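You operate a simulated robot arm through the tools that you are given. There is no shell and no other tool.

Carry out the task below with a simulated two-armed robot. There is one attempt and no reset: what you move stays moved.

## Task
Shake the white-capped tube and stand it back in its rack.
Fine: use the shaker: slide the blue block aside, work the lever till no dye lies at the bottom, slide the block back; the other tube stays in the rack, unmixed. Set down upright: what you pick out. Where these are worked on the way, their far stop is far enough and under half their travel is too little: blue block.

It is judged by the outcome, as a careful person would: the job done as asked, and still so three seconds after it is handed in. It fails if anything else is knocked over, pushed out of place, dropped, spilled or broken.

## Robot
Two 7-joint arms with fingered hands on one trunk that stands fixed in place. Base frame: the origin is at the foot of the trunk, x ahead of it, y to its left, z up. Readings come in m, degrees, newtons and seconds.
The left shoulder is at [0.027, 0.269, 1.022], the right one opposite. Payload 5 kg a hand.
The tool frame of a hand sits at the grasp point between the pads (the TCP): z along the fingers, y along the line on which they close. The tips reach 0.042 m beyond it. Largest opening 0.208 m; the body of the gripper starts 0.119 m behind the TCP. The gripper is a hand of 4 fingers: y runs from the thumb to the fingers, the wrist lies at [0, 0, -0.317] in the tool frame, and closing takes about 1.5 s.
Orientation is that of the tool frame in the base frame, as a unit quaternion [w, x, y, z]. With the fingers straight down and closing along the base's y, the tool's x points along the base's -x, its y along +y and its z along -z.

## Interface
- The arms move only by the tool servo_tool. It takes "left_rows", "right_rows" or both (then of equal length, played together; a hand with none holds still); each is a list of rows, each an object (a shift or turn left out is 0, a gripper value left out holds the last) with "delta_pos": the shift along the tool's x, y, z in m, a list of three; "turn": the turn, a rotation vector about the tool's x, y, z in degrees, a list of three. In form: [{"delta_pos": [x, y, z], "turn": [ax, ay, az]}, ...]. A call has 1 to 20 rows; each row shifts and turns the commanded pose from where the row before left it, along the tool's axes as they then stand. "left_fingers" and "right_fingers" are, for a hand that has rows, the closure, from 0 (fully open) to 1 (shut), set as the call begins (left out, the last holds). Rows are played at 5 a second. More than 0.05 m and 8.6 degrees between two rows, or a gripper value outside its range, and nothing of the call is played. Where a pose cannot be reached the arm comes as near as it can. A force on the tool above 90 N (or 10 N above the force at the start of the call, whichever is more), or a blocked arm, ends the call early, and 0.2 s more pass. Each finger travels about 0.153 m/s and halts on what it meets, pressing with about 28 N; the grip force reading is that of the motor and also rises with nothing between the fingers. The clock runs only during rows and for 0.2 s after the last one: add rows that do not move to give the fingers time. It gives the time, the measured TCP pose, the force on the tool (base axes), the opening and the grip force at its end, in the units of the frame above (readings bear some noise), with the torque about the TCP (base axes, N m) and any sound that the robot's microphone picked up.
- Cameras (640 x 400 px; columns grow to the right, rows downward): "scene" is now at [0.1542, 0.038, 1.3256]; the picture's right is [0.54, -0.84, 0.00], its down [-0.25, -0.16, -0.95] and it looks along [0.80, 0.52, -0.30] (base axes); focal length 335 px, centre (320, 200). "left" rides on the left gripper at [-0.093, 0.001, -0.146] in its tool frame; the picture's right is [-0.01, -1.00, 0.00], its down [0.84, -0.01, -0.54] and it looks along [0.54, -0.01, 0.84] (tool axes); focal length 280 px, centre (320, 200). "right" rides on the right gripper at [0.094, 0.002, -0.146] in its tool frame; the picture's right is [-0.02, 1.00, 0.00], its down [-0.84, -0.01, -0.54] and it looks along [-0.54, -0.01, 0.84] (tool axes); focal length 280 px, centre (320, 200). There is no depth. A picture from a camera that has moved, and an enlarged one, comes with that camera's place and axes in the base frame and with its lens. The place of the scene camera against the robot may be out by one fixed shift of up to 0.025 m in any direction.
- snapshot(camera): a new picture of that camera. No time passes.
- slide_trunk(by): slides the trunk up (or, below 0, down) by that many m; the arms and the scene camera ride with it, the base frame stays. It gives what a move gives, with no picture.
- set_fingers(finger1, finger2, finger3, thumb_bend, hand): sets how far each is bent, from 0 (flat) to 100 (curled in); at 30 the hand is open as for a grip, at 70 the pads meet at the TCP. One left out holds its place. A second passes; each finger stops where it meets its share of the squeeze, and holds until it gets a number again. A gripper value or a shape takes the hand back. It gives what a move gives, with no picture; readings hold the bend of each and the force on the fingers (four entries, about 0 where the hand has none), thumb and palm.
- grasp_type(shape, hand): the hand has 4 fingers and takes this shape, open, in about a second: jaw (thumb against the fingers, like two jaws); tri (thumb and two fingers); tip (a fingertip pinch); poke (one finger out to press); point (the index stretched); flat (the hand flat); cup (the hand cupped); fist (a fist). The gripper value then closes the fingers along that shape, each until it touches; the sizes above hold for jaw. It gives what a move gives, with no picture.
- turn_head(pan, tilt): turns the head with the scene camera to pan (to the left, within 80 degrees either way) and tilt (down, from -29 to 69), counted from straight ahead of the robot. It gives what a move gives.
- zoom(camera, box): a new picture of the part [left, top, right, bottom] of that camera's present view, enlarged. No time passes.
- hand_in(): hands the job in; it is judged then, once.

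Nothing tells you positions but the pictures and the camera data. Unless the task says otherwise, let go and move clear before handing in.

The tools are called after "Call:" by a JSON object that holds its "fn" and its "kwargs". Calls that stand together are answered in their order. servo_tool: Moves the arms, as the interface text tells. Its arguments: {"type":"object","properties":{"left_rows":{"type":"array","items":{"type":"object","properties":{"delta_pos":{"type":"array","items":{"type":"number"}},"turn":{"type":"array","items":{"type":"number"}}}}},"left_fingers":{"type":"number"},"right_rows":{"type":"array","items":{"type":"object","properties":{"delta_pos":{"type":"array","items":{"type":"number"}},"turn":{"type":"array","items":{"type":"number"}}}}},"right_fingers":{"type":"number"}},"required":[]} The other tools are called the same way: slide_trunk (by) slides the trunk up or down; grasp_type (shape, hand) gives the hand a shape; set_fingers (finger1, finger2, finger3, thumb_bend, hand) moves the fingers one by one; turn_head (pan, tilt) turns the head that bears the scene camera; snapshot (camera) takes a picture; zoom (camera, box) takes an enlarged picture of a part of a camera's view; hand_in () hands the job in.

At the start:

```text
t: 0.0
left_ee_pos: [0.6119, 0.5661, 1.1922]
left_tcp_rot: [0.0, -0.219, 0.976, -0.001]
left_force: [0.2, -0.4, -0.1]
left_torque: [-0.01, 0.01, 0.0]
left_finger_gap: 0.208
left_grasp_force: 0.1
left_shape: jaw
left_bend: [30.0, 30.0, 30.0, 30.0]
left_finger forces: [0.0, 0.1, 0.0, 0.1, 0.0, 0.1]
right_ee_pos: [0.675, -0.0002, 1.167]
right_tcp_rot: [0.0, -0.221, 0.975, 0.001]
right_force: [0.2, -0.2, 0.0]
right_torque: [0.0, -0.01, -0.04]
right_finger_gap: 0.2078
right_grasp_force: 0.2
right_shape: jaw
right_bend: [30.0, 30.0, 30.0, 30.0]
right_finger forces: [0.1, 0.1, 0.0, 0.1, 0.0, 0.1]
trunk travel left (down, up): [-0.4, 0.221]
head pan, tilt: [32.9, 17.6]
```

scene: 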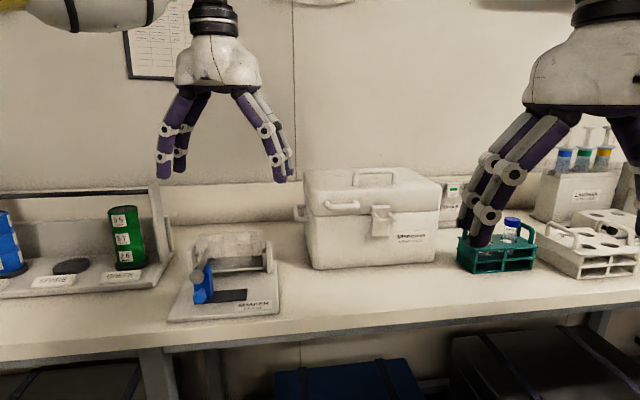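
right: 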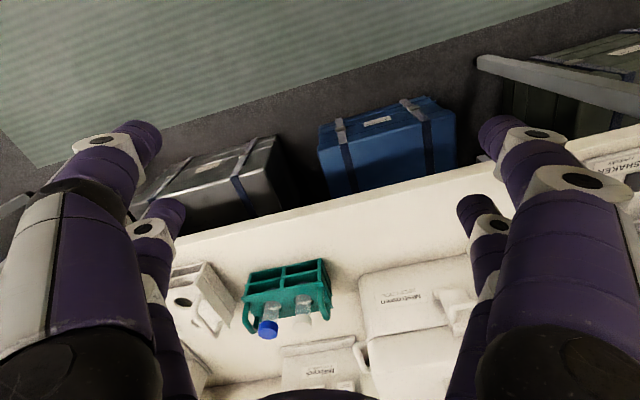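
left: 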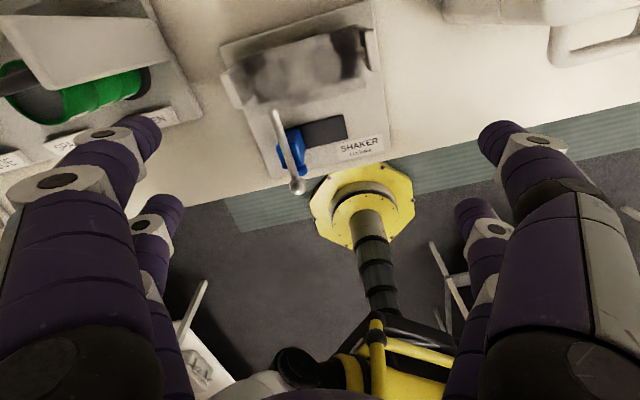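

I see a shaker with a lever and a blue block at left, a white box in the middle, and a teal rack with a blue-capped and a white-capped tube on the right. I'll look closer before moving.

Call:
{"fn": "zoom", "kwargs": {"camera": "scene", "box": [150, 220, 310, 330]}}

Call:
{"fn": "zoom", "kwargs": {"camera": "scene", "box": [430, 180, 590, 290]}}

Call:
{"fn": "zoom", "kwargs": {"camera": "left", "box": [200, 0, 440, 200]}}

Call:
{"fn": "zoom", "kwargs": {"camera": "right", "box": [160, 220, 400, 390]}}

```text
3.64 times, centred on (230, 275) of scene
camera zoom: at [0.1542, 0.038, 1.3256], right [0.54, -0.84, 0.0], down [-0.25, -0.16, -0.95], along [0.8, 0.52, -0.3], focal length 1219 px, centre (647, -73)
```

zoom: 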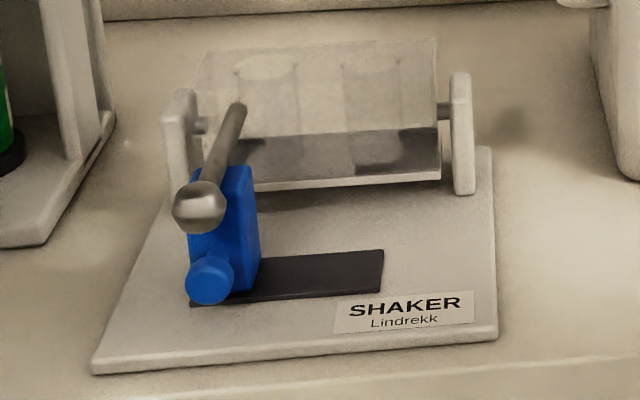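

```text
3.64 times, centred on (510, 235) of scene
camera zoom: at [0.1542, 0.038, 1.3256], right [0.54, -0.84, 0.0], down [-0.25, -0.16, -0.95], along [0.8, 0.52, -0.3], focal length 1219 px, centre (-371, 73)
```

zoom: 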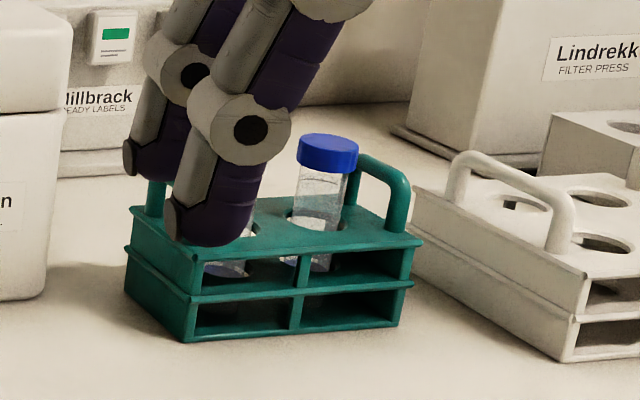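

```text
2.00 times, centred on (320, 100) of left
camera zoom: at [0.6954, 0.6077, 1.3382], right [0.44, -0.9, 0.0], down [-0.76, -0.37, 0.54], along [-0.48, -0.24, -0.84], focal length 561 px, centre (320, 400)
```

zoom: 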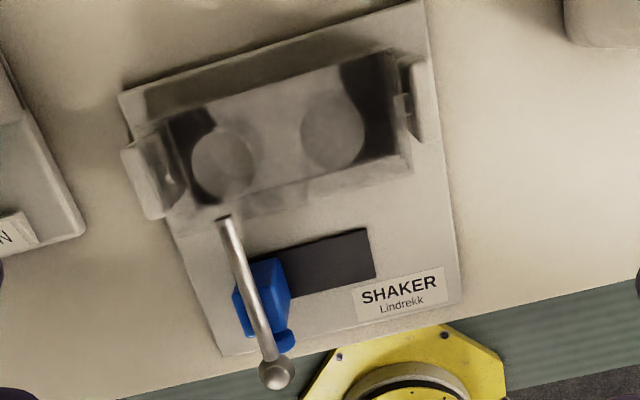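

```text
2.35 times, centred on (280, 305) of right
camera zoom: at [0.5899, -0.0394, 1.3128], right [-0.41, 0.91, 0.0], down [0.77, 0.35, 0.54], along [0.49, 0.22, -0.84], focal length 660 px, centre (414, -47)
```

zoom: 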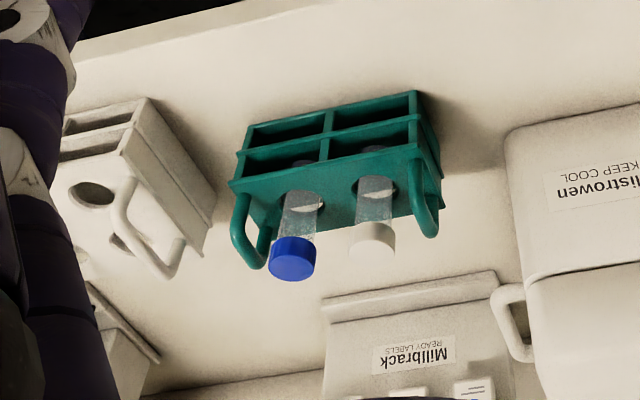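

The rack sits around (1.0, 0.08) with its top near z 1.00, and the shaker around (0.6, 0.58) with its knob near (0.50, 0.545, 0.99). I'll move the right hand back out of the view and turn the head towards the rack.

Call:
{"fn": "servo_tool", "kwargs": {"right_rows": [{"delta_pos": [0.03, -0.025, -0.01]}, {"delta_pos": [0.03, -0.025, -0.01]}, {"delta_pos": [0.03, -0.025, -0.01]}, {"delta_pos": [0.03, -0.025, 0]}, {"delta_pos": [0.03, -0.025, 0]}, {"delta_pos": [0.03, -0.025, 0]}]}}

Call:
{"fn": "turn_head", "kwargs": {"pan": 8, "tilt": 20}}

Call:
{"fn": "snapshot", "kwargs": {"camera": "scene"}}

Call:
{"fn": "snapshot", "kwargs": {"camera": "right"}}

```text
t: 1.4
left_ee_pos: [0.6127, 0.5651, 1.194]
left_tcp_rot: [-0.001, -0.218, 0.976, 0.0]
left_force: [-0.7, -1.3, 0.4]
left_torque: [0.19, 0.02, 0.03]
left_finger_gap: 0.2079
left_grasp_force: 0.1
left_shape: jaw
left_bend: [30.0, 30.0, 30.0, 30.0]
left_finger forces: [0.0, 0.1, 0.0, 0.0, 0.0, 0.1]
right_ee_pos: [0.5765, -0.2117, 1.1952]
right_tcp_rot: [0.0, -0.22, 0.975, 0.002]
right_force: [0.7, -0.2, -0.1]
right_torque: [0.03, 0.01, 0.01]
right_finger_gap: 0.208
right_grasp_force: 0.0
right_shape: jaw
right_bend: [30.0, 30.0, 30.0, 30.0]
right_finger forces: [0.0, 0.1, 0.1, 0.0, 0.1, 0.0]
trunk travel left (down, up): [-0.4, 0.221]
head pan, tilt: [32.9, 17.6]
```

```text
t: 2.3
left_ee_pos: [0.6114, 0.5668, 1.1923]
left_tcp_rot: [0.0, -0.219, 0.976, -0.001]
left_force: [0.5, -0.8, -0.2]
left_torque: [-0.02, 0.02, 0.03]
left_finger_gap: 0.2079
left_grasp_force: 0.0
left_shape: jaw
left_bend: [30.0, 30.0, 30.0, 30.0]
left_finger forces: [0.1, 0.0, 0.1, 0.0, 0.0, 0.1]
right_ee_pos: [0.5769, -0.212, 1.1968]
right_tcp_rot: [0.0, -0.219, 0.976, 0.001]
right_force: [-0.1, -0.5, 0.3]
right_torque: [-0.03, 0.03, 0.01]
right_finger_gap: 0.2079
right_grasp_force: 0.0
right_shape: jaw
right_bend: [30.0, 30.0, 30.0, 30.0]
right_finger forces: [0.0, 0.0, 0.0, 0.0, 0.1, 0.0]
trunk travel left (down, up): [-0.4, 0.221]
head pan, tilt: [8.0, 20.0]
```

```text
taken
camera scene: at [0.1681, 0.0005, 1.3218], right [0.14, -0.99, 0.0], down [-0.34, -0.05, -0.94], along [0.93, 0.13, -0.34], focal length 335 px, centre (320, 200)
```

scene: 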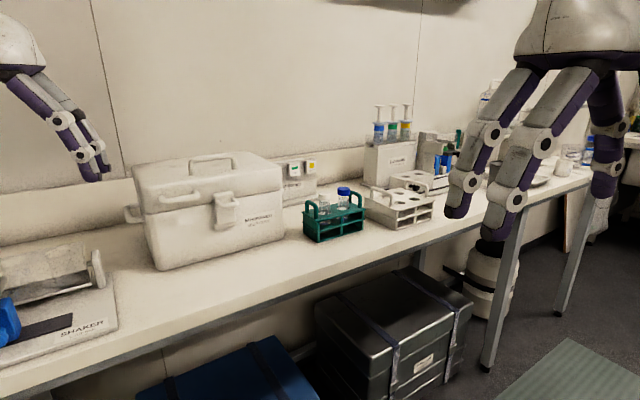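

```text
taken
camera right: at [0.4923, -0.2508, 1.3417], right [-0.41, 0.91, 0.0], down [0.77, 0.35, 0.54], along [0.49, 0.22, -0.84], focal length 280 px, centre (320, 200)
```

right: 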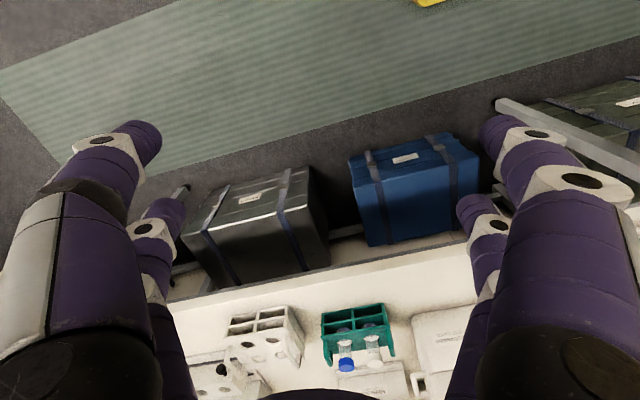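

The rack is now in clear view. I'll zoom in on it from both cameras to triangulate.

Call:
{"fn": "zoom", "kwargs": {"camera": "scene", "box": [280, 170, 400, 255]}}

Call:
{"fn": "zoom", "kwargs": {"camera": "right", "box": [300, 290, 420, 390]}}

```text
4.71 times, centred on (340, 212) of scene
camera zoom: at [0.1681, 0.0005, 1.3218], right [0.14, -0.99, 0.0], down [-0.34, -0.05, -0.94], along [0.93, 0.13, -0.34], focal length 1577 px, centre (226, 141)
```

zoom: 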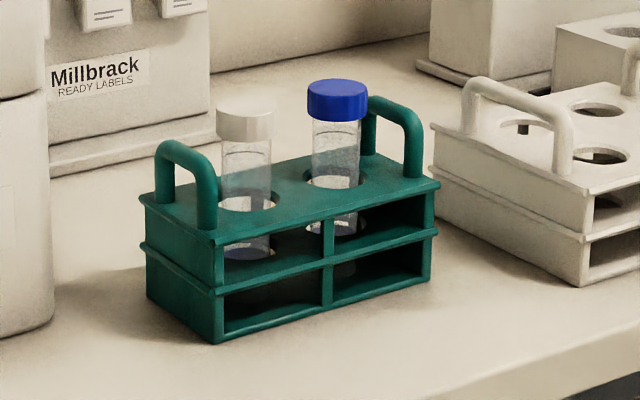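

```text
4.00 times, centred on (360, 340) of right
camera zoom: at [0.4923, -0.2508, 1.3417], right [-0.41, 0.91, 0.0], down [0.77, 0.35, 0.54], along [0.49, 0.22, -0.84], focal length 1122 px, centre (160, -360)
```

zoom: 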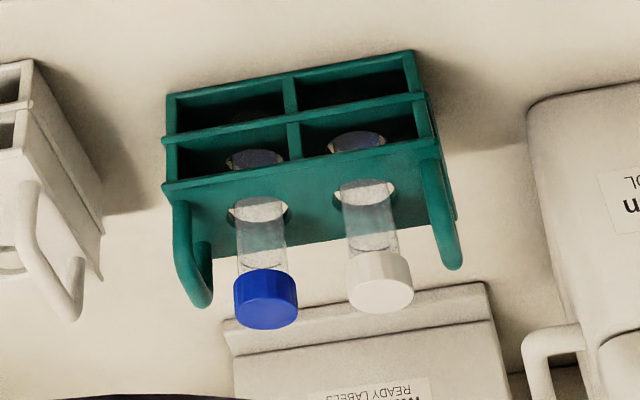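

White cap is about (1.0, 0.11, 1.03), near the left arm's reach limit, so I'll raise the trunk and bring the left hand round in front of the white box. I'll try the fingertip pinch shape on the way.

Call:
{"fn": "slide_trunk", "kwargs": {"by": 0.12}}

Call:
{"fn": "servo_tool", "kwargs": {"left_rows": [{"delta_pos": [0.0032, -0.0391, 0]}, {"delta_pos": [0.0032, -0.0391, 0]}, {"delta_pos": [0.0032, -0.0391, 0]}, {"delta_pos": [0.0032, -0.0391, 0]}, {"delta_pos": [0.0032, -0.0391, 0]}, {"delta_pos": [0.0032, -0.0391, 0]}, {"delta_pos": [0.0032, -0.0391, 0]}, {"delta_pos": [0.0032, -0.0391, 0]}, {"delta_pos": [0.0032, -0.0391, 0]}, {"delta_pos": [0.0032, -0.0391, 0]}]}}

Call:
{"fn": "grasp_type", "kwargs": {"hand": "left", "shape": "tip"}}

Call:
{"fn": "snapshot", "kwargs": {"camera": "left"}}

Call:
{"fn": "snapshot", "kwargs": {"camera": "scene"}}

Call:
{"fn": "snapshot", "kwargs": {"camera": "right"}}

```text
t: 3.8
left_ee_pos: [0.6123, 0.5662, 1.3113]
left_tcp_rot: [0.0, -0.219, 0.976, 0.0]
left_force: [-0.4, -0.4, 0.3]
left_torque: [0.01, 0.03, 0.01]
left_finger_gap: 0.2075
left_grasp_force: 0.0
left_shape: jaw
left_bend: [30.0, 30.0, 30.0, 30.0]
left_finger forces: [0.0, 0.0, 0.1, 0.0, 0.1, 0.0]
right_ee_pos: [0.5768, -0.213, 1.3168]
right_tcp_rot: [0.0, -0.218, 0.976, 0.001]
right_force: [-0.4, -0.1, -0.8]
right_torque: [-0.03, 0.02, 0.02]
right_finger_gap: 0.2078
right_grasp_force: 0.0
right_shape: jaw
right_bend: [30.0, 30.0, 30.0, 30.0]
right_finger forces: [0.0, 0.1, 0.0, 0.0, 0.1, 0.0]
trunk travel left (down, up): [-0.52, 0.101]
head pan, tilt: [8.0, 20.0]
```

```text
t: 6.0
left_ee_pos: [0.6763, 0.286, 1.2756]
left_tcp_rot: [0.003, -0.219, 0.976, -0.002]
left_force: [-1.2, -0.2, 0.7]
left_torque: [0.06, -0.15, 0.0]
left_finger_gap: 0.2078
left_grasp_force: 0.1
left_shape: jaw
left_bend: [30.0, 30.0, 30.0, 30.0]
left_finger forces: [0.0, 0.0, 0.0, 0.1, 0.1, 0.0]
left hand out of reach, approached as far as the arm can: row 7, 8, 9, 10
right_ee_pos: [0.5742, -0.2138, 1.3186]
right_tcp_rot: [0.002, -0.22, 0.976, 0.001]
right_force: [-1.0, -1.1, 0.7]
right_torque: [0.12, -0.22, 0.0]
right_finger_gap: 0.2079
right_grasp_force: 0.0
right_shape: jaw
right_bend: [30.0, 30.0, 30.0, 30.0]
right_finger forces: [0.0, 0.1, 0.0, 0.1, 0.1, 0.0]
trunk travel left (down, up): [-0.52, 0.101]
head pan, tilt: [8.0, 20.0]
```

```text
t: 6.9
left_ee_pos: [0.6782, 0.2858, 1.2734]
left_tcp_rot: [0.0, -0.22, 0.976, -0.002]
left_force: [-0.5, -0.8, 0.6]
left_torque: [0.02, -0.03, 0.02]
left_finger_gap: 0.2079
left_grasp_force: 0.0
left_shape: tip
left_bend: [30.0, 30.0, 30.0, 30.0]
left_finger forces: [0.1, 0.1, 0.1, 0.1, 0.0, 0.0]
right_ee_pos: [0.577, -0.2137, 1.3158]
right_tcp_rot: [0.001, -0.22, 0.976, 0.002]
right_force: [0.3, 0.5, 0.2]
right_torque: [0.01, -0.01, -0.01]
right_finger_gap: 0.2081
right_grasp_force: 0.0
right_shape: jaw
right_bend: [30.0, 30.0, 30.0, 30.0]
right_finger forces: [0.0, 0.0, 0.1, 0.0, 0.0, 0.1]
trunk travel left (down, up): [-0.52, 0.101]
head pan, tilt: [8.0, 20.0]
```

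```text
taken
camera left: at [0.7612, 0.329, 1.4197], right [0.44, -0.9, 0.0], down [-0.76, -0.37, 0.54], along [-0.48, -0.24, -0.84], focal length 280 px, centre (320, 200)
```

left: 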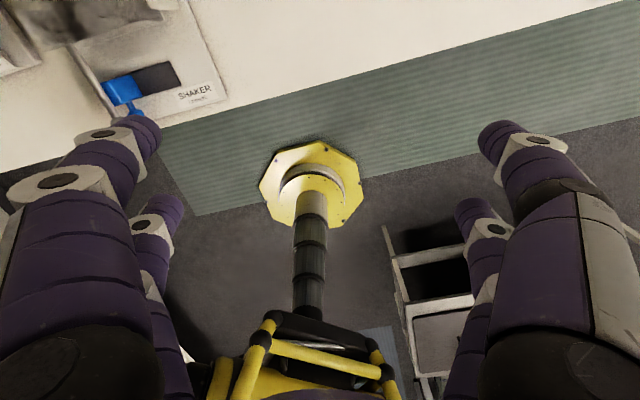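

```text
taken
camera scene: at [0.1576, 0.0002, 1.4435], right [0.14, -0.99, 0.0], down [-0.34, -0.05, -0.94], along [0.93, 0.13, -0.34], focal length 335 px, centre (320, 200)
```

scene: 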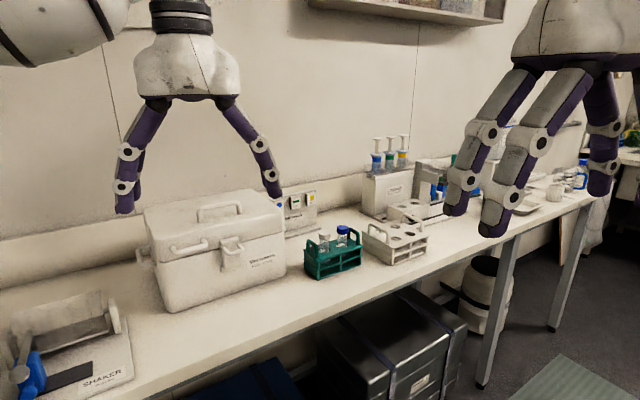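

```text
taken
camera right: at [0.4913, -0.2522, 1.4627], right [-0.41, 0.91, 0.0], down [0.77, 0.35, 0.54], along [0.49, 0.22, -0.84], focal length 280 px, centre (320, 200)
```

right: 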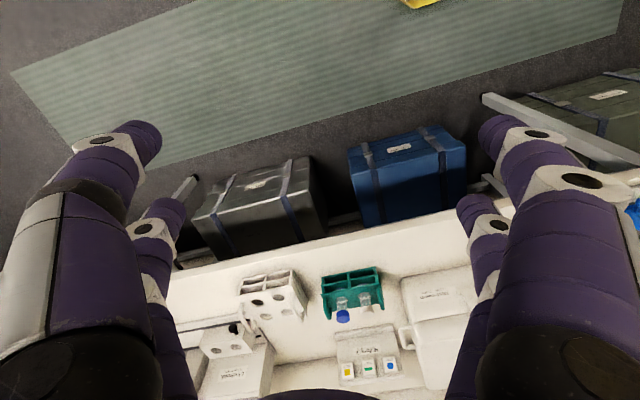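

The left arm was reach-limited there with the tool straight down, as expected. I'll lower a bit, yaw the hand so it closes across the rack's short side, then tilt it outward to gain reach.

Call:
{"fn": "servo_tool", "kwargs": {"left_rows": [{"delta_pos": [0, 0.02, 0.01]}, {"delta_pos": [0, 0.02, 0.01]}, {"delta_pos": [0, 0, 0.02], "turn": [0, 0, 7.7]}, {"delta_pos": [0, 0, 0.02], "turn": [0, 0, 7.7]}, {"turn": [0, 0, 7.7]}, {"turn": [0, 0, 7.7]}, {"turn": [0, 0, 7.7]}, {"turn": [0, 0, 7.7]}, {"turn": [0, 0, 7.7]}, {"turn": [0, 0, 7.7]}, {"turn": [0, 0, 7.7]}, {"turn": [0, -7.5, 0]}, {"turn": [0, -7.5, 0]}, {"turn": [0, -7.5, 0]}, {"turn": [0, -7.5, 0]}]}}

Call:
{"fn": "snapshot", "kwargs": {"camera": "scene"}}

Call:
{"fn": "snapshot", "kwargs": {"camera": "left"}}

```text
t: 10.1
left_ee_pos: [0.6628, 0.3231, 1.2136]
left_tcp_rot: [0.241, 0.362, 0.895, -0.099]
left_force: [-0.3, -0.3, 0.1]
left_torque: [-0.01, 0.0, -0.03]
left_finger_gap: 0.208
left_grasp_force: 0.0
left_shape: tip
left_bend: [30.0, 30.0, 30.0, 30.0]
left_finger forces: [0.0, 0.1, 0.0, 0.1, 0.0, 0.1]
right_ee_pos: [0.5752, -0.2114, 1.3172]
right_tcp_rot: [0.0, -0.22, 0.976, 0.0]
right_force: [0.4, 0.6, 0.8]
right_torque: [-0.08, -0.02, 0.0]
right_finger_gap: 0.2081
right_grasp_force: 0.1
right_shape: jaw
right_bend: [30.0, 30.0, 30.0, 30.0]
right_finger forces: [0.0, 0.1, 0.1, 0.0, 0.0, 0.0]
trunk travel left (down, up): [-0.52, 0.101]
head pan, tilt: [8.0, 20.0]
```

```text
taken
camera scene: at [0.1578, 0.0009, 1.4435], right [0.14, -0.99, 0.0], down [-0.34, -0.05, -0.94], along [0.93, 0.13, -0.34], focal length 335 px, centre (320, 200)
```

scene: 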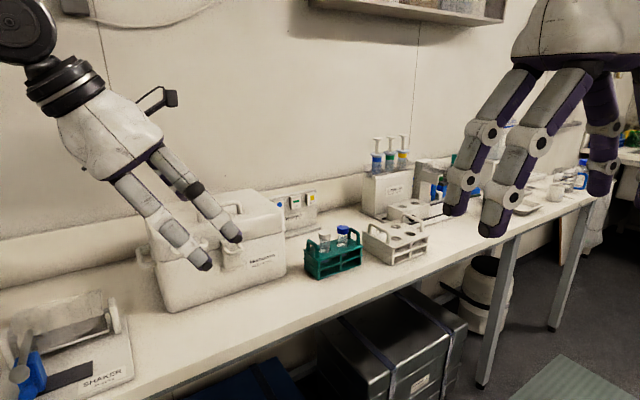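

```text
taken
camera left: at [0.6681, 0.32, 1.3859], right [-0.69, -0.73, 0.01], down [-0.73, 0.68, 0.04], along [-0.04, 0.02, -1.0], focal length 280 px, centre (320, 200)
```

left: 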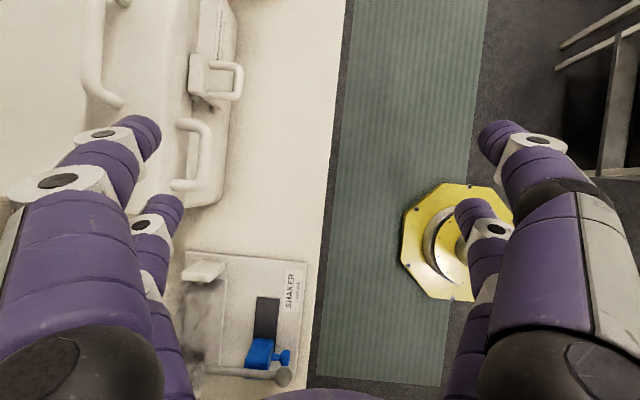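

The hand is at the wanted attitude and its camera looks straight down. I'll test how the pinch closes in free air.

Call:
{"fn": "servo_tool", "kwargs": {"left_rows": [{}, {}, {}, {}, {}, {}, {}], "left_fingers": 0.7}}

Call:
{"fn": "snapshot", "kwargs": {"camera": "left"}}

Call:
{"fn": "zoom", "kwargs": {"camera": "scene", "box": [40, 40, 300, 300]}}

```text
t: 11.7
left_ee_pos: [0.6619, 0.3236, 1.2126]
left_tcp_rot: [0.24, 0.361, 0.896, -0.097]
left_force: [-1.0, 0.4, -1.1]
left_torque: [0.01, 0.02, 0.01]
left_finger_gap: 0.0628
left_grasp_force: 0.1
left_shape: tip
left_bend: [73.0, 73.0, 73.0, 70.0]
left_finger forces: [0.1, 0.0, 0.0, 0.1, 0.0, 0.0]
right_ee_pos: [0.576, -0.2138, 1.3173]
right_tcp_rot: [0.0, -0.22, 0.975, 0.001]
right_force: [0.4, 0.2, 0.6]
right_torque: [0.0, -0.03, 0.04]
right_finger_gap: 0.2079
right_grasp_force: 0.1
right_shape: jaw
right_bend: [30.0, 30.0, 30.0, 30.0]
right_finger forces: [0.0, 0.1, 0.1, 0.0, 0.0, 0.0]
trunk travel left (down, up): [-0.52, 0.101]
head pan, tilt: [8.0, 20.0]
```

```text
taken
camera left: at [0.6682, 0.3193, 1.3858], right [-0.69, -0.73, 0.01], down [-0.73, 0.68, 0.05], along [-0.04, 0.03, -1.0], focal length 280 px, centre (320, 200)
```

left: 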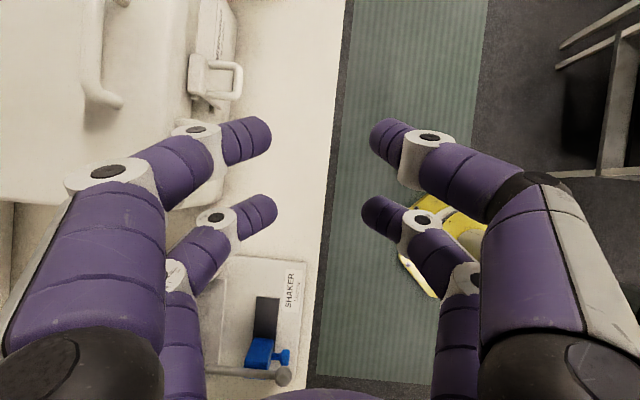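

```text
1.54 times, centred on (170, 170) of scene
camera zoom: at [0.1578, 0.0004, 1.4435], right [0.14, -0.99, 0.0], down [-0.34, -0.05, -0.94], along [0.93, 0.13, -0.34], focal length 516 px, centre (551, 246)
```

zoom: 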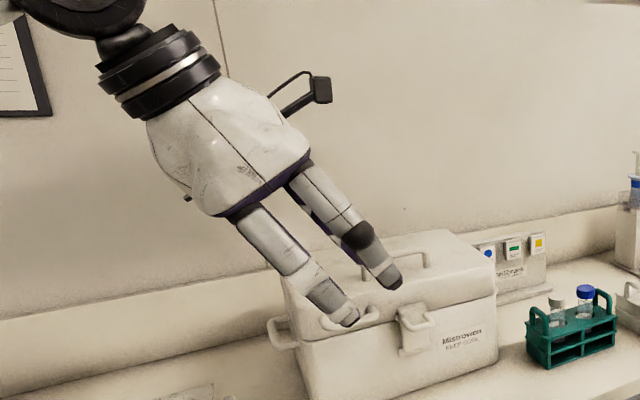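

In free air all four fingers close, in two pairs spaced along tool x. I'll check other shapes to see which gives a good grip on a narrow tube.

Call:
{"fn": "servo_tool", "kwargs": {"left_rows": [{}, {}, {}, {}, {}], "left_fingers": 1.0}}

Call:
{"fn": "snapshot", "kwargs": {"camera": "left"}}

Call:
{"fn": "grasp_type", "kwargs": {"hand": "left", "shape": "tri"}}

Call:
{"fn": "servo_tool", "kwargs": {"left_rows": [{}, {}, {}, {}, {}, {}, {}, {}], "left_fingers": 0.9}}

Call:
{"fn": "snapshot", "kwargs": {"camera": "left"}}

```text
t: 12.9
left_ee_pos: [0.663, 0.3229, 1.2129]
left_tcp_rot: [0.241, 0.362, 0.895, -0.097]
left_force: [0.1, 1.3, 0.5]
left_torque: [0.01, 0.02, 0.0]
left_finger_gap: 0.0
left_grasp_force: 28.2
left_shape: tip
left_bend: [70.0, 70.0, 70.0, 70.0]
left_finger forces: [0.1, 0.0, 0.0, 0.0, 0.0, 0.0]
right_ee_pos: [0.5764, -0.2132, 1.3173]
right_tcp_rot: [0.001, -0.22, 0.976, 0.001]
right_force: [-0.3, 0.4, 0.8]
right_torque: [0.02, 0.02, -0.02]
right_finger_gap: 0.2081
right_grasp_force: 0.1
right_shape: jaw
right_bend: [30.0, 30.0, 30.0, 30.0]
right_finger forces: [0.1, 0.0, 0.1, 0.0, 0.0, 0.0]
trunk travel left (down, up): [-0.52, 0.101]
head pan, tilt: [8.0, 20.0]
```

```text
taken
camera left: at [0.6682, 0.3192, 1.3858], right [-0.69, -0.73, 0.01], down [-0.73, 0.68, 0.05], along [-0.04, 0.03, -1.0], focal length 280 px, centre (320, 200)
```

left: 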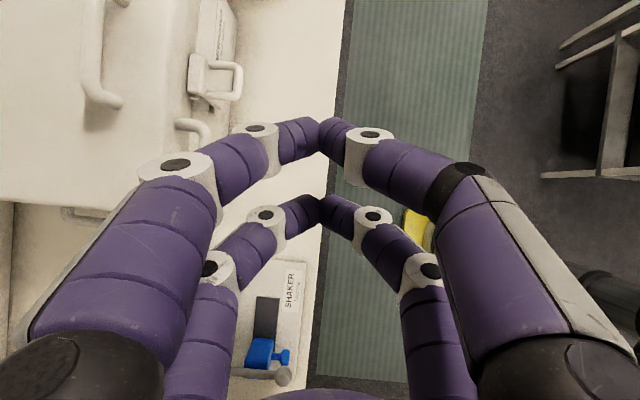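

```text
t: 13.8
left_ee_pos: [0.6622, 0.3241, 1.2122]
left_tcp_rot: [0.24, 0.362, 0.896, -0.097]
left_force: [-0.3, 0.1, 0.1]
left_torque: [0.02, 0.01, 0.01]
left_finger_gap: 0.2078
left_grasp_force: 0.0
left_shape: tri
left_bend: [30.0, 30.0, 30.0, 30.0]
left_finger forces: [0.1, 0.0, 0.0, 0.1, 0.0, 0.1]
right_ee_pos: [0.5759, -0.214, 1.3172]
right_tcp_rot: [0.0, -0.22, 0.976, 0.001]
right_force: [-0.1, 0.4, 0.2]
right_torque: [-0.03, -0.01, -0.01]
right_finger_gap: 0.208
right_grasp_force: 0.1
right_shape: jaw
right_bend: [30.0, 30.0, 30.0, 30.0]
right_finger forces: [0.0, 0.1, 0.1, 0.0, 0.0, 0.0]
trunk travel left (down, up): [-0.52, 0.101]
head pan, tilt: [8.0, 20.0]
```

```text
t: 15.6
left_ee_pos: [0.6622, 0.3233, 1.2126]
left_tcp_rot: [0.241, 0.361, 0.896, -0.097]
left_force: [-0.2, 0.6, -0.2]
left_torque: [-0.02, 0.0, 0.03]
left_finger_gap: 0.0212
left_grasp_force: 0.0
left_shape: tri
left_bend: [72.0, 72.0, 72.0, 70.0]
left_finger forces: [0.0, 0.1, 0.0, 0.0, 0.0, 0.0]
right_ee_pos: [0.576, -0.2134, 1.3166]
right_tcp_rot: [0.0, -0.22, 0.976, 0.001]
right_force: [-0.3, 0.1, -0.1]
right_torque: [0.0, 0.04, -0.02]
right_finger_gap: 0.2079
right_grasp_force: 0.0
right_shape: jaw
right_bend: [30.0, 30.0, 30.0, 30.0]
right_finger forces: [0.0, 0.1, 0.0, 0.1, 0.0, 0.0]
trunk travel left (down, up): [-0.52, 0.101]
head pan, tilt: [8.0, 20.0]
```

```text
taken
camera left: at [0.6682, 0.3192, 1.3858], right [-0.69, -0.73, 0.01], down [-0.73, 0.68, 0.05], along [-0.04, 0.03, -1.0], focal length 280 px, centre (320, 200)
```

left: 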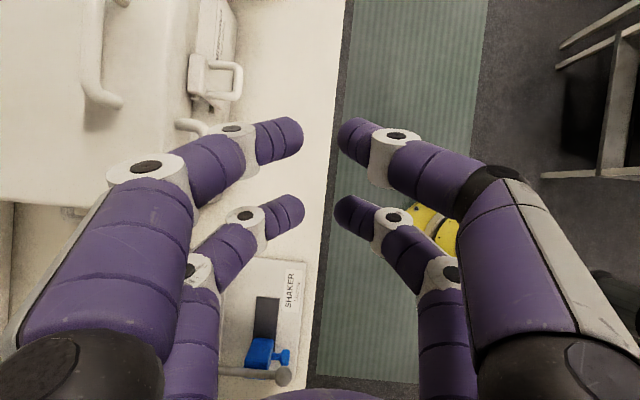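

All shapes look like two opposing pairs about 0.06 m apart. I'll test the fingers one by one to see which pair I can use alone.

Call:
{"fn": "grasp_type", "kwargs": {"hand": "left", "shape": "tip"}}

Call:
{"fn": "set_fingers", "kwargs": {"hand": "left", "finger1": 60}}

Call:
{"fn": "snapshot", "kwargs": {"camera": "left"}}

Call:
{"fn": "set_fingers", "kwargs": {"hand": "left", "thumb_bend": 60}}

Call:
{"fn": "snapshot", "kwargs": {"camera": "left"}}

Call:
{"fn": "set_fingers", "kwargs": {"hand": "left", "finger1": 0, "finger3": 60}}

Call:
{"fn": "snapshot", "kwargs": {"camera": "left"}}

```text
t: 16.5
left_ee_pos: [0.6621, 0.3247, 1.2121]
left_tcp_rot: [0.24, 0.362, 0.896, -0.097]
left_force: [0.2, -0.8, 0.1]
left_torque: [0.03, -0.01, 0.01]
left_finger_gap: 0.2076
left_grasp_force: 0.1
left_shape: tip
left_bend: [30.0, 30.0, 30.0, 30.0]
left_finger forces: [0.0, 0.0, 0.0, 0.0, 0.0, 0.0]
right_ee_pos: [0.5769, -0.2122, 1.3171]
right_tcp_rot: [0.0, -0.221, 0.975, 0.001]
right_force: [0.6, -0.9, -0.4]
right_torque: [-0.01, 0.01, 0.03]
right_finger_gap: 0.208
right_grasp_force: 0.0
right_shape: jaw
right_bend: [30.0, 30.0, 30.0, 30.0]
right_finger forces: [0.0, 0.0, 0.0, 0.0, 0.0, 0.0]
trunk travel left (down, up): [-0.52, 0.101]
head pan, tilt: [8.0, 20.0]
```

```text
t: 17.5
left_ee_pos: [0.6619, 0.3229, 1.2137]
left_tcp_rot: [0.24, 0.362, 0.895, -0.097]
left_force: [-0.4, 0.4, -0.3]
left_torque: [0.0, 0.0, 0.0]
left_finger_gap: 0.1398
left_grasp_force: 0.0
left_shape: fingers
left_bend: [60.0, 30.0, 30.0, 30.0]
left_finger forces: [0.0, 0.0, 0.0, 0.0, 0.1, 0.0]
right_ee_pos: [0.5766, -0.2134, 1.3161]
right_tcp_rot: [-0.001, -0.22, 0.975, 0.001]
right_force: [0.3, 0.4, 0.9]
right_torque: [0.01, -0.02, 0.01]
right_finger_gap: 0.208
right_grasp_force: 0.0
right_shape: jaw
right_bend: [30.0, 30.0, 30.0, 30.0]
right_finger forces: [0.0, 0.0, 0.0, 0.0, 0.0, 0.1]
trunk travel left (down, up): [-0.52, 0.101]
head pan, tilt: [8.0, 20.0]
```

```text
taken
camera left: at [0.6682, 0.3192, 1.3858], right [-0.69, -0.73, 0.01], down [-0.73, 0.68, 0.05], along [-0.04, 0.03, -1.0], focal length 280 px, centre (320, 200)
```

left: 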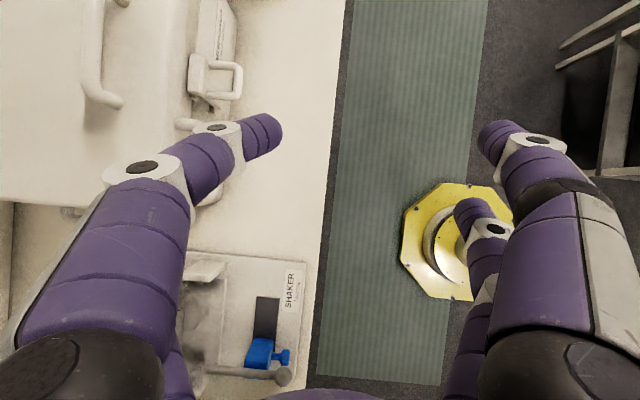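

```text
t: 18.5
left_ee_pos: [0.6628, 0.3232, 1.2125]
left_tcp_rot: [0.24, 0.362, 0.896, -0.098]
left_force: [0.8, -0.5, -0.2]
left_torque: [0.03, 0.02, 0.02]
left_finger_gap: 0.0608
left_grasp_force: 0.1
left_shape: fingers
left_bend: [60.0, 30.0, 30.0, 60.0]
left_finger forces: [0.1, 0.1, 0.0, 0.1, 0.0, 0.1]
right_ee_pos: [0.5755, -0.2128, 1.3168]
right_tcp_rot: [0.001, -0.22, 0.975, 0.001]
right_force: [-0.4, -0.1, 0.6]
right_torque: [0.01, -0.01, -0.02]
right_finger_gap: 0.208
right_grasp_force: 0.0
right_shape: jaw
right_bend: [30.0, 30.0, 30.0, 30.0]
right_finger forces: [0.0, 0.1, 0.1, 0.1, 0.0, 0.0]
trunk travel left (down, up): [-0.52, 0.101]
head pan, tilt: [8.0, 20.0]
```

```text
taken
camera left: at [0.6681, 0.3192, 1.3858], right [-0.69, -0.73, 0.01], down [-0.73, 0.68, 0.05], along [-0.04, 0.03, -1.0], focal length 280 px, centre (320, 200)
```

left: 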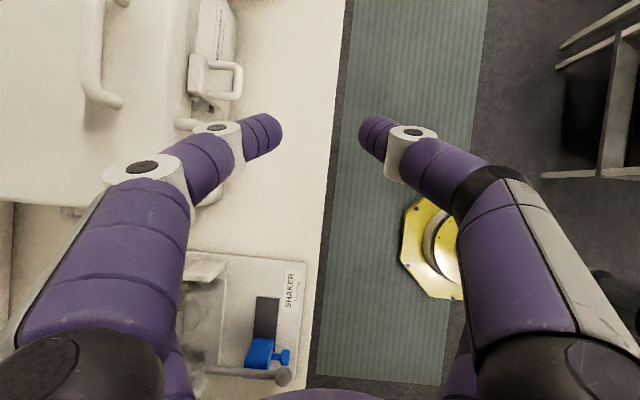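

```text
t: 19.5
left_ee_pos: [0.6618, 0.3224, 1.2125]
left_tcp_rot: [0.241, 0.361, 0.896, -0.097]
left_force: [0.4, 0.8, 0.2]
left_torque: [0.0, -0.02, -0.01]
left_finger_gap: 0.1894
left_grasp_force: 0.1
left_shape: fingers
left_bend: [0.0, 30.0, 60.0, 60.0]
left_finger forces: [0.0, 0.1, 0.1, 0.0, 0.1, 0.0]
right_ee_pos: [0.5768, -0.2132, 1.3166]
right_tcp_rot: [0.001, -0.22, 0.975, 0.001]
right_force: [0.6, -0.3, 0.4]
right_torque: [0.0, 0.01, -0.03]
right_finger_gap: 0.2079
right_grasp_force: 0.0
right_shape: jaw
right_bend: [30.0, 30.0, 30.0, 30.0]
right_finger forces: [0.1, 0.0, 0.0, 0.1, 0.1, 0.0]
trunk travel left (down, up): [-0.52, 0.101]
head pan, tilt: [8.0, 20.0]
```

```text
taken
camera left: at [0.6682, 0.3192, 1.3858], right [-0.69, -0.73, 0.01], down [-0.73, 0.68, 0.05], along [-0.04, 0.03, -1.0], focal length 280 px, centre (320, 200)
```

left: 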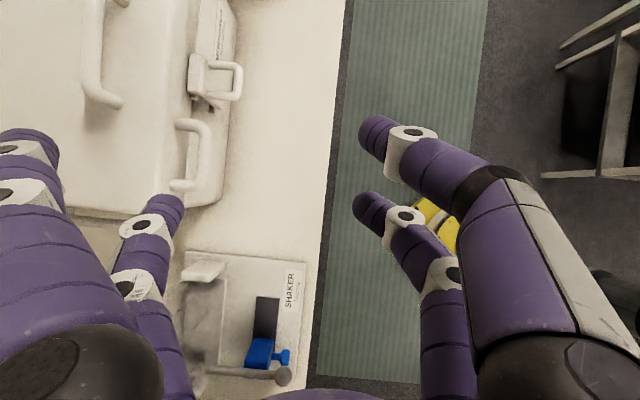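

Finger 1 pairs with the thumb on the camera side, and fingers 2 and 3 pair on the other side. I'll pinch with fingers 2 and 3, which sit lower when tilted, after bringing the hand over the rack to measure from above.

Call:
{"fn": "slide_trunk", "kwargs": {"by": 0.08}}

Call:
{"fn": "grasp_type", "kwargs": {"hand": "left", "shape": "tip"}}

Call:
{"fn": "servo_tool", "kwargs": {"left_rows": [{"delta_pos": [-0.0285, 0.0061, 0.0273]}, {"delta_pos": [-0.0285, 0.0061, 0.0273]}, {"delta_pos": [-0.0285, 0.0061, 0.0273]}, {"delta_pos": [-0.0285, 0.0061, 0.0273]}, {"delta_pos": [-0.0285, 0.0061, 0.0273]}, {"delta_pos": [-0.0285, 0.0061, 0.0273]}, {"delta_pos": [-0.0285, 0.0061, 0.0273]}, {"delta_pos": [-0.0285, 0.0061, 0.0273]}, {"delta_pos": [-0.0285, 0.0061, 0.0273]}, {"delta_pos": [-0.0285, 0.0061, 0.0273]}, {}]}}

Call:
{"fn": "snapshot", "kwargs": {"camera": "left"}}

Call:
{"fn": "snapshot", "kwargs": {"camera": "scene"}}

```text
t: 20.7
left_ee_pos: [0.6621, 0.3228, 1.2905]
left_tcp_rot: [0.239, 0.362, 0.896, -0.097]
left_force: [0.2, -0.7, -0.7]
left_torque: [-0.01, 0.03, -0.01]
left_finger_gap: 0.1896
left_grasp_force: 0.2
left_shape: fingers
left_bend: [0.0, 30.0, 60.0, 60.0]
left_finger forces: [0.0, 0.0, 0.0, 0.0, 0.0, 0.0]
right_ee_pos: [0.5775, -0.2145, 1.3965]
right_tcp_rot: [-0.001, -0.22, 0.976, 0.001]
right_force: [-0.3, 0.8, -0.8]
right_torque: [0.04, 0.05, -0.01]
right_finger_gap: 0.2082
right_grasp_force: 0.0
right_shape: jaw
right_bend: [30.0, 30.0, 30.0, 30.0]
right_finger forces: [0.0, 0.0, 0.0, 0.0, 0.1, 0.1]
trunk travel left (down, up): [-0.6, 0.021]
head pan, tilt: [8.0, 20.0]
```

```text
t: 21.6
left_ee_pos: [0.6624, 0.324, 1.293]
left_tcp_rot: [0.24, 0.361, 0.896, -0.097]
left_force: [0.2, 0.9, -0.5]
left_torque: [-0.04, -0.01, 0.02]
left_finger_gap: 0.2077
left_grasp_force: 0.2
left_shape: tip
left_bend: [30.0, 30.0, 30.0, 30.0]
left_finger forces: [0.1, 0.0, 0.1, 0.0, 0.0, 0.0]
right_ee_pos: [0.5763, -0.2128, 1.3969]
right_tcp_rot: [0.0, -0.22, 0.975, 0.001]
right_force: [-0.1, 0.1, 0.2]
right_torque: [0.0, -0.02, 0.01]
right_finger_gap: 0.208
right_grasp_force: 0.1
right_shape: jaw
right_bend: [30.0, 30.0, 30.0, 30.0]
right_finger forces: [0.0, 0.0, 0.0, 0.0, 0.0, 0.0]
trunk travel left (down, up): [-0.6, 0.021]
head pan, tilt: [8.0, 20.0]
```

```text
t: 24.0
left_ee_pos: [0.874, 0.1753, 1.2305]
left_tcp_rot: [0.241, 0.362, 0.895, -0.097]
left_force: [-2.1, -1.0, 1.2]
left_torque: [0.07, -0.13, 0.07]
left_finger_gap: 0.2081
left_grasp_force: 0.1
left_shape: tip
left_bend: [30.0, 30.0, 30.0, 30.0]
left_finger forces: [0.0, 0.0, 0.0, 0.0, 0.1, 0.0]
left hand out of reach, approached as far as the arm can: row 7, 8, 9, 10
right_ee_pos: [0.5734, -0.2136, 1.3985]
right_tcp_rot: [0.001, -0.219, 0.976, 0.001]
right_force: [-1.4, -1.5, 1.0]
right_torque: [0.05, -0.21, -0.03]
right_finger_gap: 0.208
right_grasp_force: 0.0
right_shape: jaw
right_bend: [30.0, 30.0, 30.0, 30.0]
right_finger forces: [0.1, 0.0, 0.1, 0.0, 0.0, 0.0]
trunk travel left (down, up): [-0.6, 0.021]
head pan, tilt: [8.0, 20.0]
```

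```text
taken
camera left: at [0.8795, 0.1709, 1.4028], right [-0.69, -0.73, 0.01], down [-0.73, 0.69, 0.04], along [-0.04, 0.03, -1.0], focal length 280 px, centre (320, 200)
```

left: 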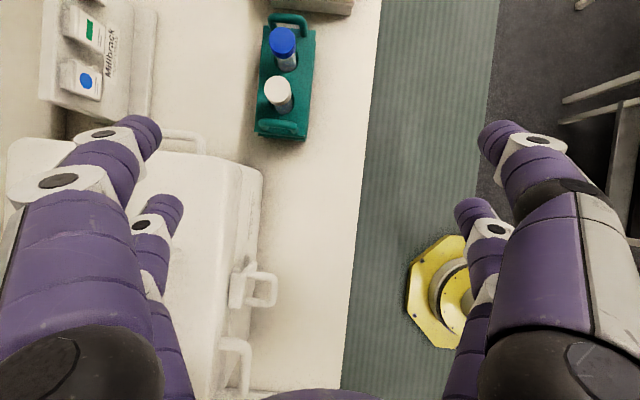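

```text
taken
camera scene: at [0.1542, 0.0, 1.5241], right [0.14, -0.99, 0.0], down [-0.34, -0.05, -0.94], along [0.93, 0.13, -0.34], focal length 335 px, centre (320, 200)
```

scene: 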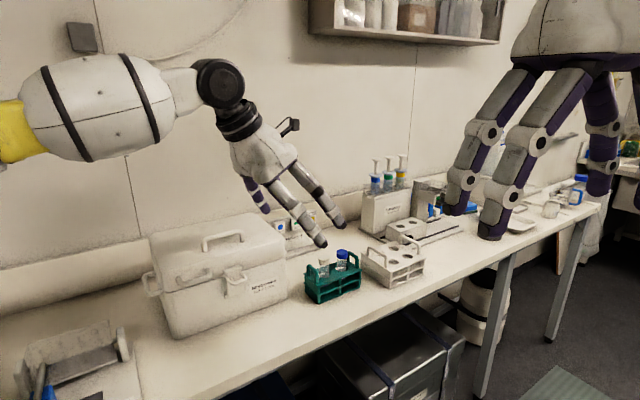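

The left arm stopped short at (0.874, 0.175, 1.23). I'll look at the arm's configuration to see whether it is fully stretched or stuck at a joint limit.

Call:
{"fn": "turn_head", "kwargs": {"pan": 30, "tilt": 0}}

Call:
{"fn": "snapshot", "kwargs": {"camera": "scene"}}

Call:
{"fn": "snapshot", "kwargs": {"camera": "right"}}

Call:
{"fn": "zoom", "kwargs": {"camera": "left", "box": [220, 0, 360, 160]}}

```text
t: 24.8
left_ee_pos: [0.8754, 0.1749, 1.2274]
left_tcp_rot: [0.241, 0.362, 0.895, -0.098]
left_force: [-0.4, 0.3, 0.3]
left_torque: [0.05, -0.03, 0.03]
left_finger_gap: 0.2081
left_grasp_force: 0.0
left_shape: tip
left_bend: [30.0, 30.0, 30.0, 30.0]
left_finger forces: [0.0, 0.0, 0.0, 0.0, 0.0, 0.0]
right_ee_pos: [0.5753, -0.2127, 1.3969]
right_tcp_rot: [0.001, -0.22, 0.975, 0.0]
right_force: [-0.2, -0.2, 0.2]
right_torque: [-0.02, -0.01, -0.02]
right_finger_gap: 0.2079
right_grasp_force: 0.1
right_shape: jaw
right_bend: [30.0, 30.0, 30.0, 30.0]
right_finger forces: [0.0, 0.0, 0.0, 0.1, 0.0, 0.0]
trunk travel left (down, up): [-0.6, 0.021]
head pan, tilt: [30.0, 0.0]
```

```text
taken
camera scene: at [0.1413, 0.0322, 1.556], right [0.5, -0.87, 0.0], down [0.0, 0.0, -1.0], along [0.87, 0.5, 0.0], focal length 335 px, centre (320, 200)
```

scene: 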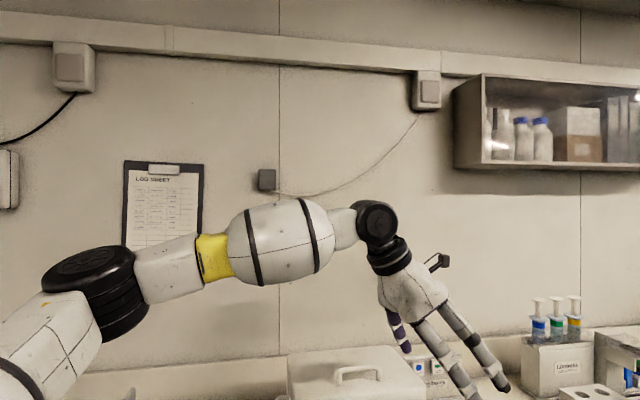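

```text
taken
camera right: at [0.4906, -0.2521, 1.5429], right [-0.42, 0.91, 0.0], down [0.77, 0.35, 0.54], along [0.49, 0.22, -0.84], focal length 280 px, centre (320, 200)
```

right: 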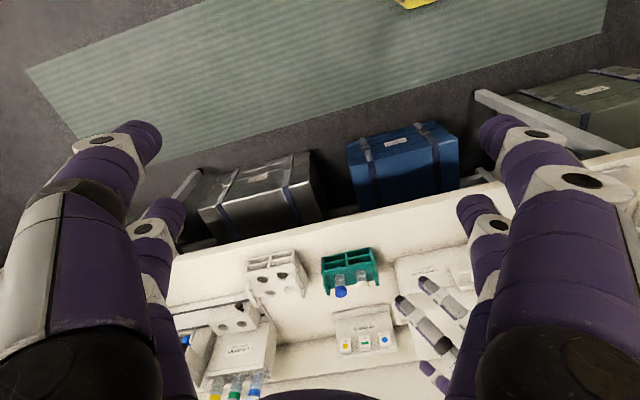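

```text
2.50 times, centred on (290, 80) of left
camera zoom: at [0.881, 0.1712, 1.4011], right [-0.69, -0.73, 0.01], down [-0.73, 0.68, 0.04], along [-0.04, 0.03, -1.0], focal length 701 px, centre (395, 500)
```

zoom: 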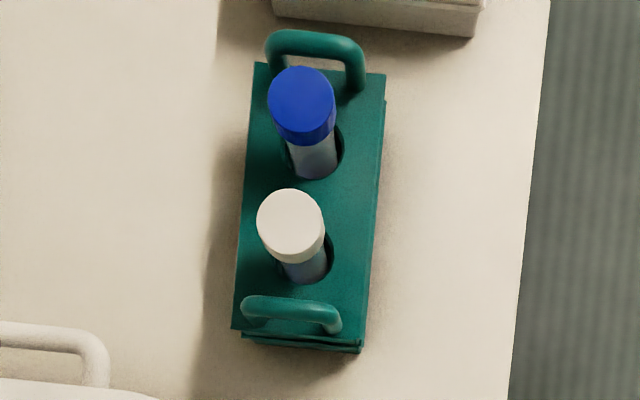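

The arm isn't fully stretched; the wrist bend limits it, so tilting to about 40° and going lower should help. The hand cameras agree on the white cap at about (1.011, 0.119, 1.015), and I'll hover above it with the fingers half closed.

Call:
{"fn": "servo_tool", "kwargs": {"left_rows": [{"turn": [0, -5, 0]}, {"turn": [0, -5, 0]}, {}, {"delta_pos": [-0.0081, 0.0092, 0.026]}, {"delta_pos": [-0.0081, 0.0092, 0.026]}, {"delta_pos": [-0.0081, 0.0092, 0.026]}, {"delta_pos": [-0.0081, 0.0092, 0.026]}, {"delta_pos": [-0.0081, 0.0092, 0.026]}, {}], "left_fingers": 0.55}}

Call:
{"fn": "snapshot", "kwargs": {"camera": "left"}}

Call:
{"fn": "turn_head", "kwargs": {"pan": 8, "tilt": 25}}

Call:
{"fn": "snapshot", "kwargs": {"camera": "scene"}}

```text
t: 26.8
left_ee_pos: [0.9455, 0.1652, 1.157]
left_tcp_rot: [0.319, 0.353, 0.87, -0.128]
left_force: [0.6, -1.0, 0.8]
left_torque: [0.06, -0.04, 0.05]
left_finger_gap: 0.0942
left_grasp_force: 0.0
left_shape: tip
left_bend: [73.0, 73.0, 73.0, 70.0]
left_finger forces: [0.1, 0.0, 0.0, 0.0, 0.0, 0.0]
left hand out of reach, approached as far as the arm can: row 6, 7, 8
right_ee_pos: [0.5753, -0.2133, 1.3981]
right_tcp_rot: [0.0, -0.219, 0.976, 0.001]
right_force: [-0.6, 0.0, 0.8]
right_torque: [0.02, -0.06, -0.03]
right_finger_gap: 0.2081
right_grasp_force: 0.0
right_shape: jaw
right_bend: [30.0, 30.0, 30.0, 30.0]
right_finger forces: [0.1, 0.0, 0.1, 0.1, 0.0, 0.0]
trunk travel left (down, up): [-0.6, 0.021]
head pan, tilt: [30.0, 0.0]
```

```text
taken
camera left: at [0.9284, 0.1827, 1.3289], right [-0.69, -0.73, 0.01], down [-0.72, 0.68, -0.13], along [0.09, -0.1, -0.99], focal length 280 px, centre (320, 200)
```

left: 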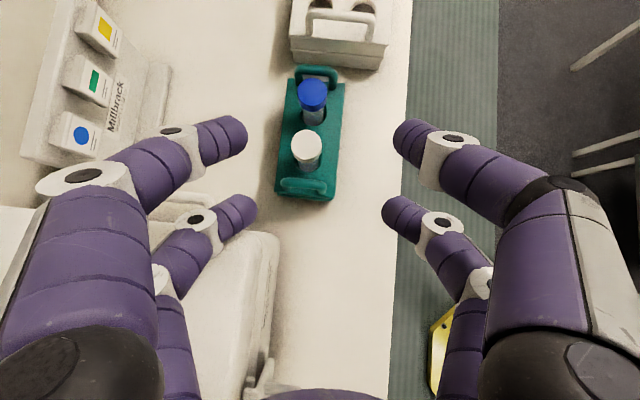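

```text
t: 27.7
left_ee_pos: [0.9453, 0.1655, 1.1551]
left_tcp_rot: [0.318, 0.352, 0.871, -0.128]
left_force: [0.5, -0.3, 1.3]
left_torque: [0.04, 0.02, 0.0]
left_finger_gap: 0.094
left_grasp_force: 0.1
left_shape: tip
left_bend: [73.0, 73.0, 73.0, 70.0]
left_finger forces: [0.0, 0.0, 0.0, 0.1, 0.0, 0.1]
right_ee_pos: [0.5763, -0.2124, 1.3964]
right_tcp_rot: [0.0, -0.22, 0.976, 0.001]
right_force: [0.5, -0.2, 0.4]
right_torque: [-0.02, 0.01, -0.01]
right_finger_gap: 0.2078
right_grasp_force: 0.1
right_shape: jaw
right_bend: [30.0, 30.0, 30.0, 30.0]
right_finger forces: [0.0, 0.0, 0.0, 0.0, 0.0, 0.1]
trunk travel left (down, up): [-0.6, 0.021]
head pan, tilt: [8.0, 25.0]
```

```text
taken
camera scene: at [0.1552, 0.0001, 1.5157], right [0.14, -0.99, 0.0], down [-0.42, -0.06, -0.91], along [0.9, 0.13, -0.42], focal length 335 px, centre (320, 200)
```

scene: 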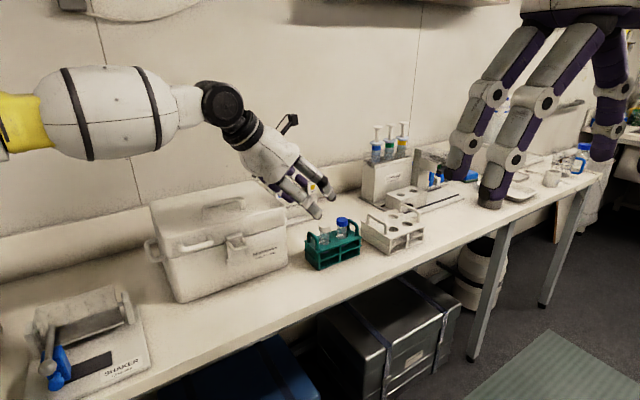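

Again stopped around 0.79 m from shoulder to wrist. I'll test whether aligning the tilt direction more with the arm's own direction gives further reach.

Call:
{"fn": "servo_tool", "kwargs": {"left_rows": [{"turn": [-4.3, 0, -5.1]}, {"turn": [-4.3, 0, -5.1]}, {"turn": [-4.3, 0, -5.1]}, {}]}}

Call:
{"fn": "servo_tool", "kwargs": {"left_rows": [{"delta_pos": [-0.012, 0, 0.015]}, {"delta_pos": [-0.012, 0, 0.015]}, {"delta_pos": [-0.012, 0, 0.015]}, {}]}}

```text
t: 28.7
left_ee_pos: [0.9418, 0.1705, 1.1556]
left_tcp_rot: [0.335, 0.223, 0.912, -0.082]
left_force: [2.4, -2.0, 12.2]
left_torque: [0.6, -0.5, -0.18]
left_finger_gap: 0.0935
left_grasp_force: 0.1
left_shape: tip
left_bend: [73.0, 74.0, 73.0, 70.0]
left_finger forces: [0.0, 12.3, 0.0, 0.0, 0.0, 0.0]
left hand out of reach, approached as far as the arm can: row 2, 3
right_ee_pos: [0.5754, -0.2129, 1.3958]
right_tcp_rot: [0.0, -0.22, 0.976, 0.001]
right_force: [-0.1, 0.7, -0.1]
right_torque: [0.01, -0.05, -0.01]
right_finger_gap: 0.2079
right_grasp_force: 0.1
right_shape: jaw
right_bend: [30.0, 30.0, 30.0, 30.0]
right_finger forces: [0.0, 0.1, 0.0, 0.1, 0.1, 0.0]
trunk travel left (down, up): [-0.6, 0.021]
head pan, tilt: [8.0, 25.0]
```

```text
t: 29.7
left_ee_pos: [0.9505, 0.1814, 1.1502]
left_tcp_rot: [0.339, 0.223, 0.91, -0.082]
left_force: [-3.3, 1.4, 53.5]
left_torque: [2.29, -0.78, 0.19]
left_finger_gap: 0.0918
left_grasp_force: 0.0
left_shape: tip
left_bend: [73.0, 78.0, 73.0, 70.0]
left_finger forces: [0.0, 54.1, 0.0, 0.0, 0.0, 0.0]
left hand out of reach, approached as far as the arm can: row 1, 2, 3
right_ee_pos: [0.5716, -0.2143, 1.3987]
right_tcp_rot: [0.001, -0.22, 0.976, 0.001]
right_force: [0.8, 0.1, 0.0]
right_torque: [0.03, 0.01, -0.01]
right_finger_gap: 0.2077
right_grasp_force: 0.0
right_shape: jaw
right_bend: [30.0, 30.0, 30.0, 30.0]
right_finger forces: [0.0, 0.0, 0.0, 0.0, 0.1, 0.1]
trunk travel left (down, up): [-0.6, 0.021]
head pan, tilt: [8.0, 25.0]
```

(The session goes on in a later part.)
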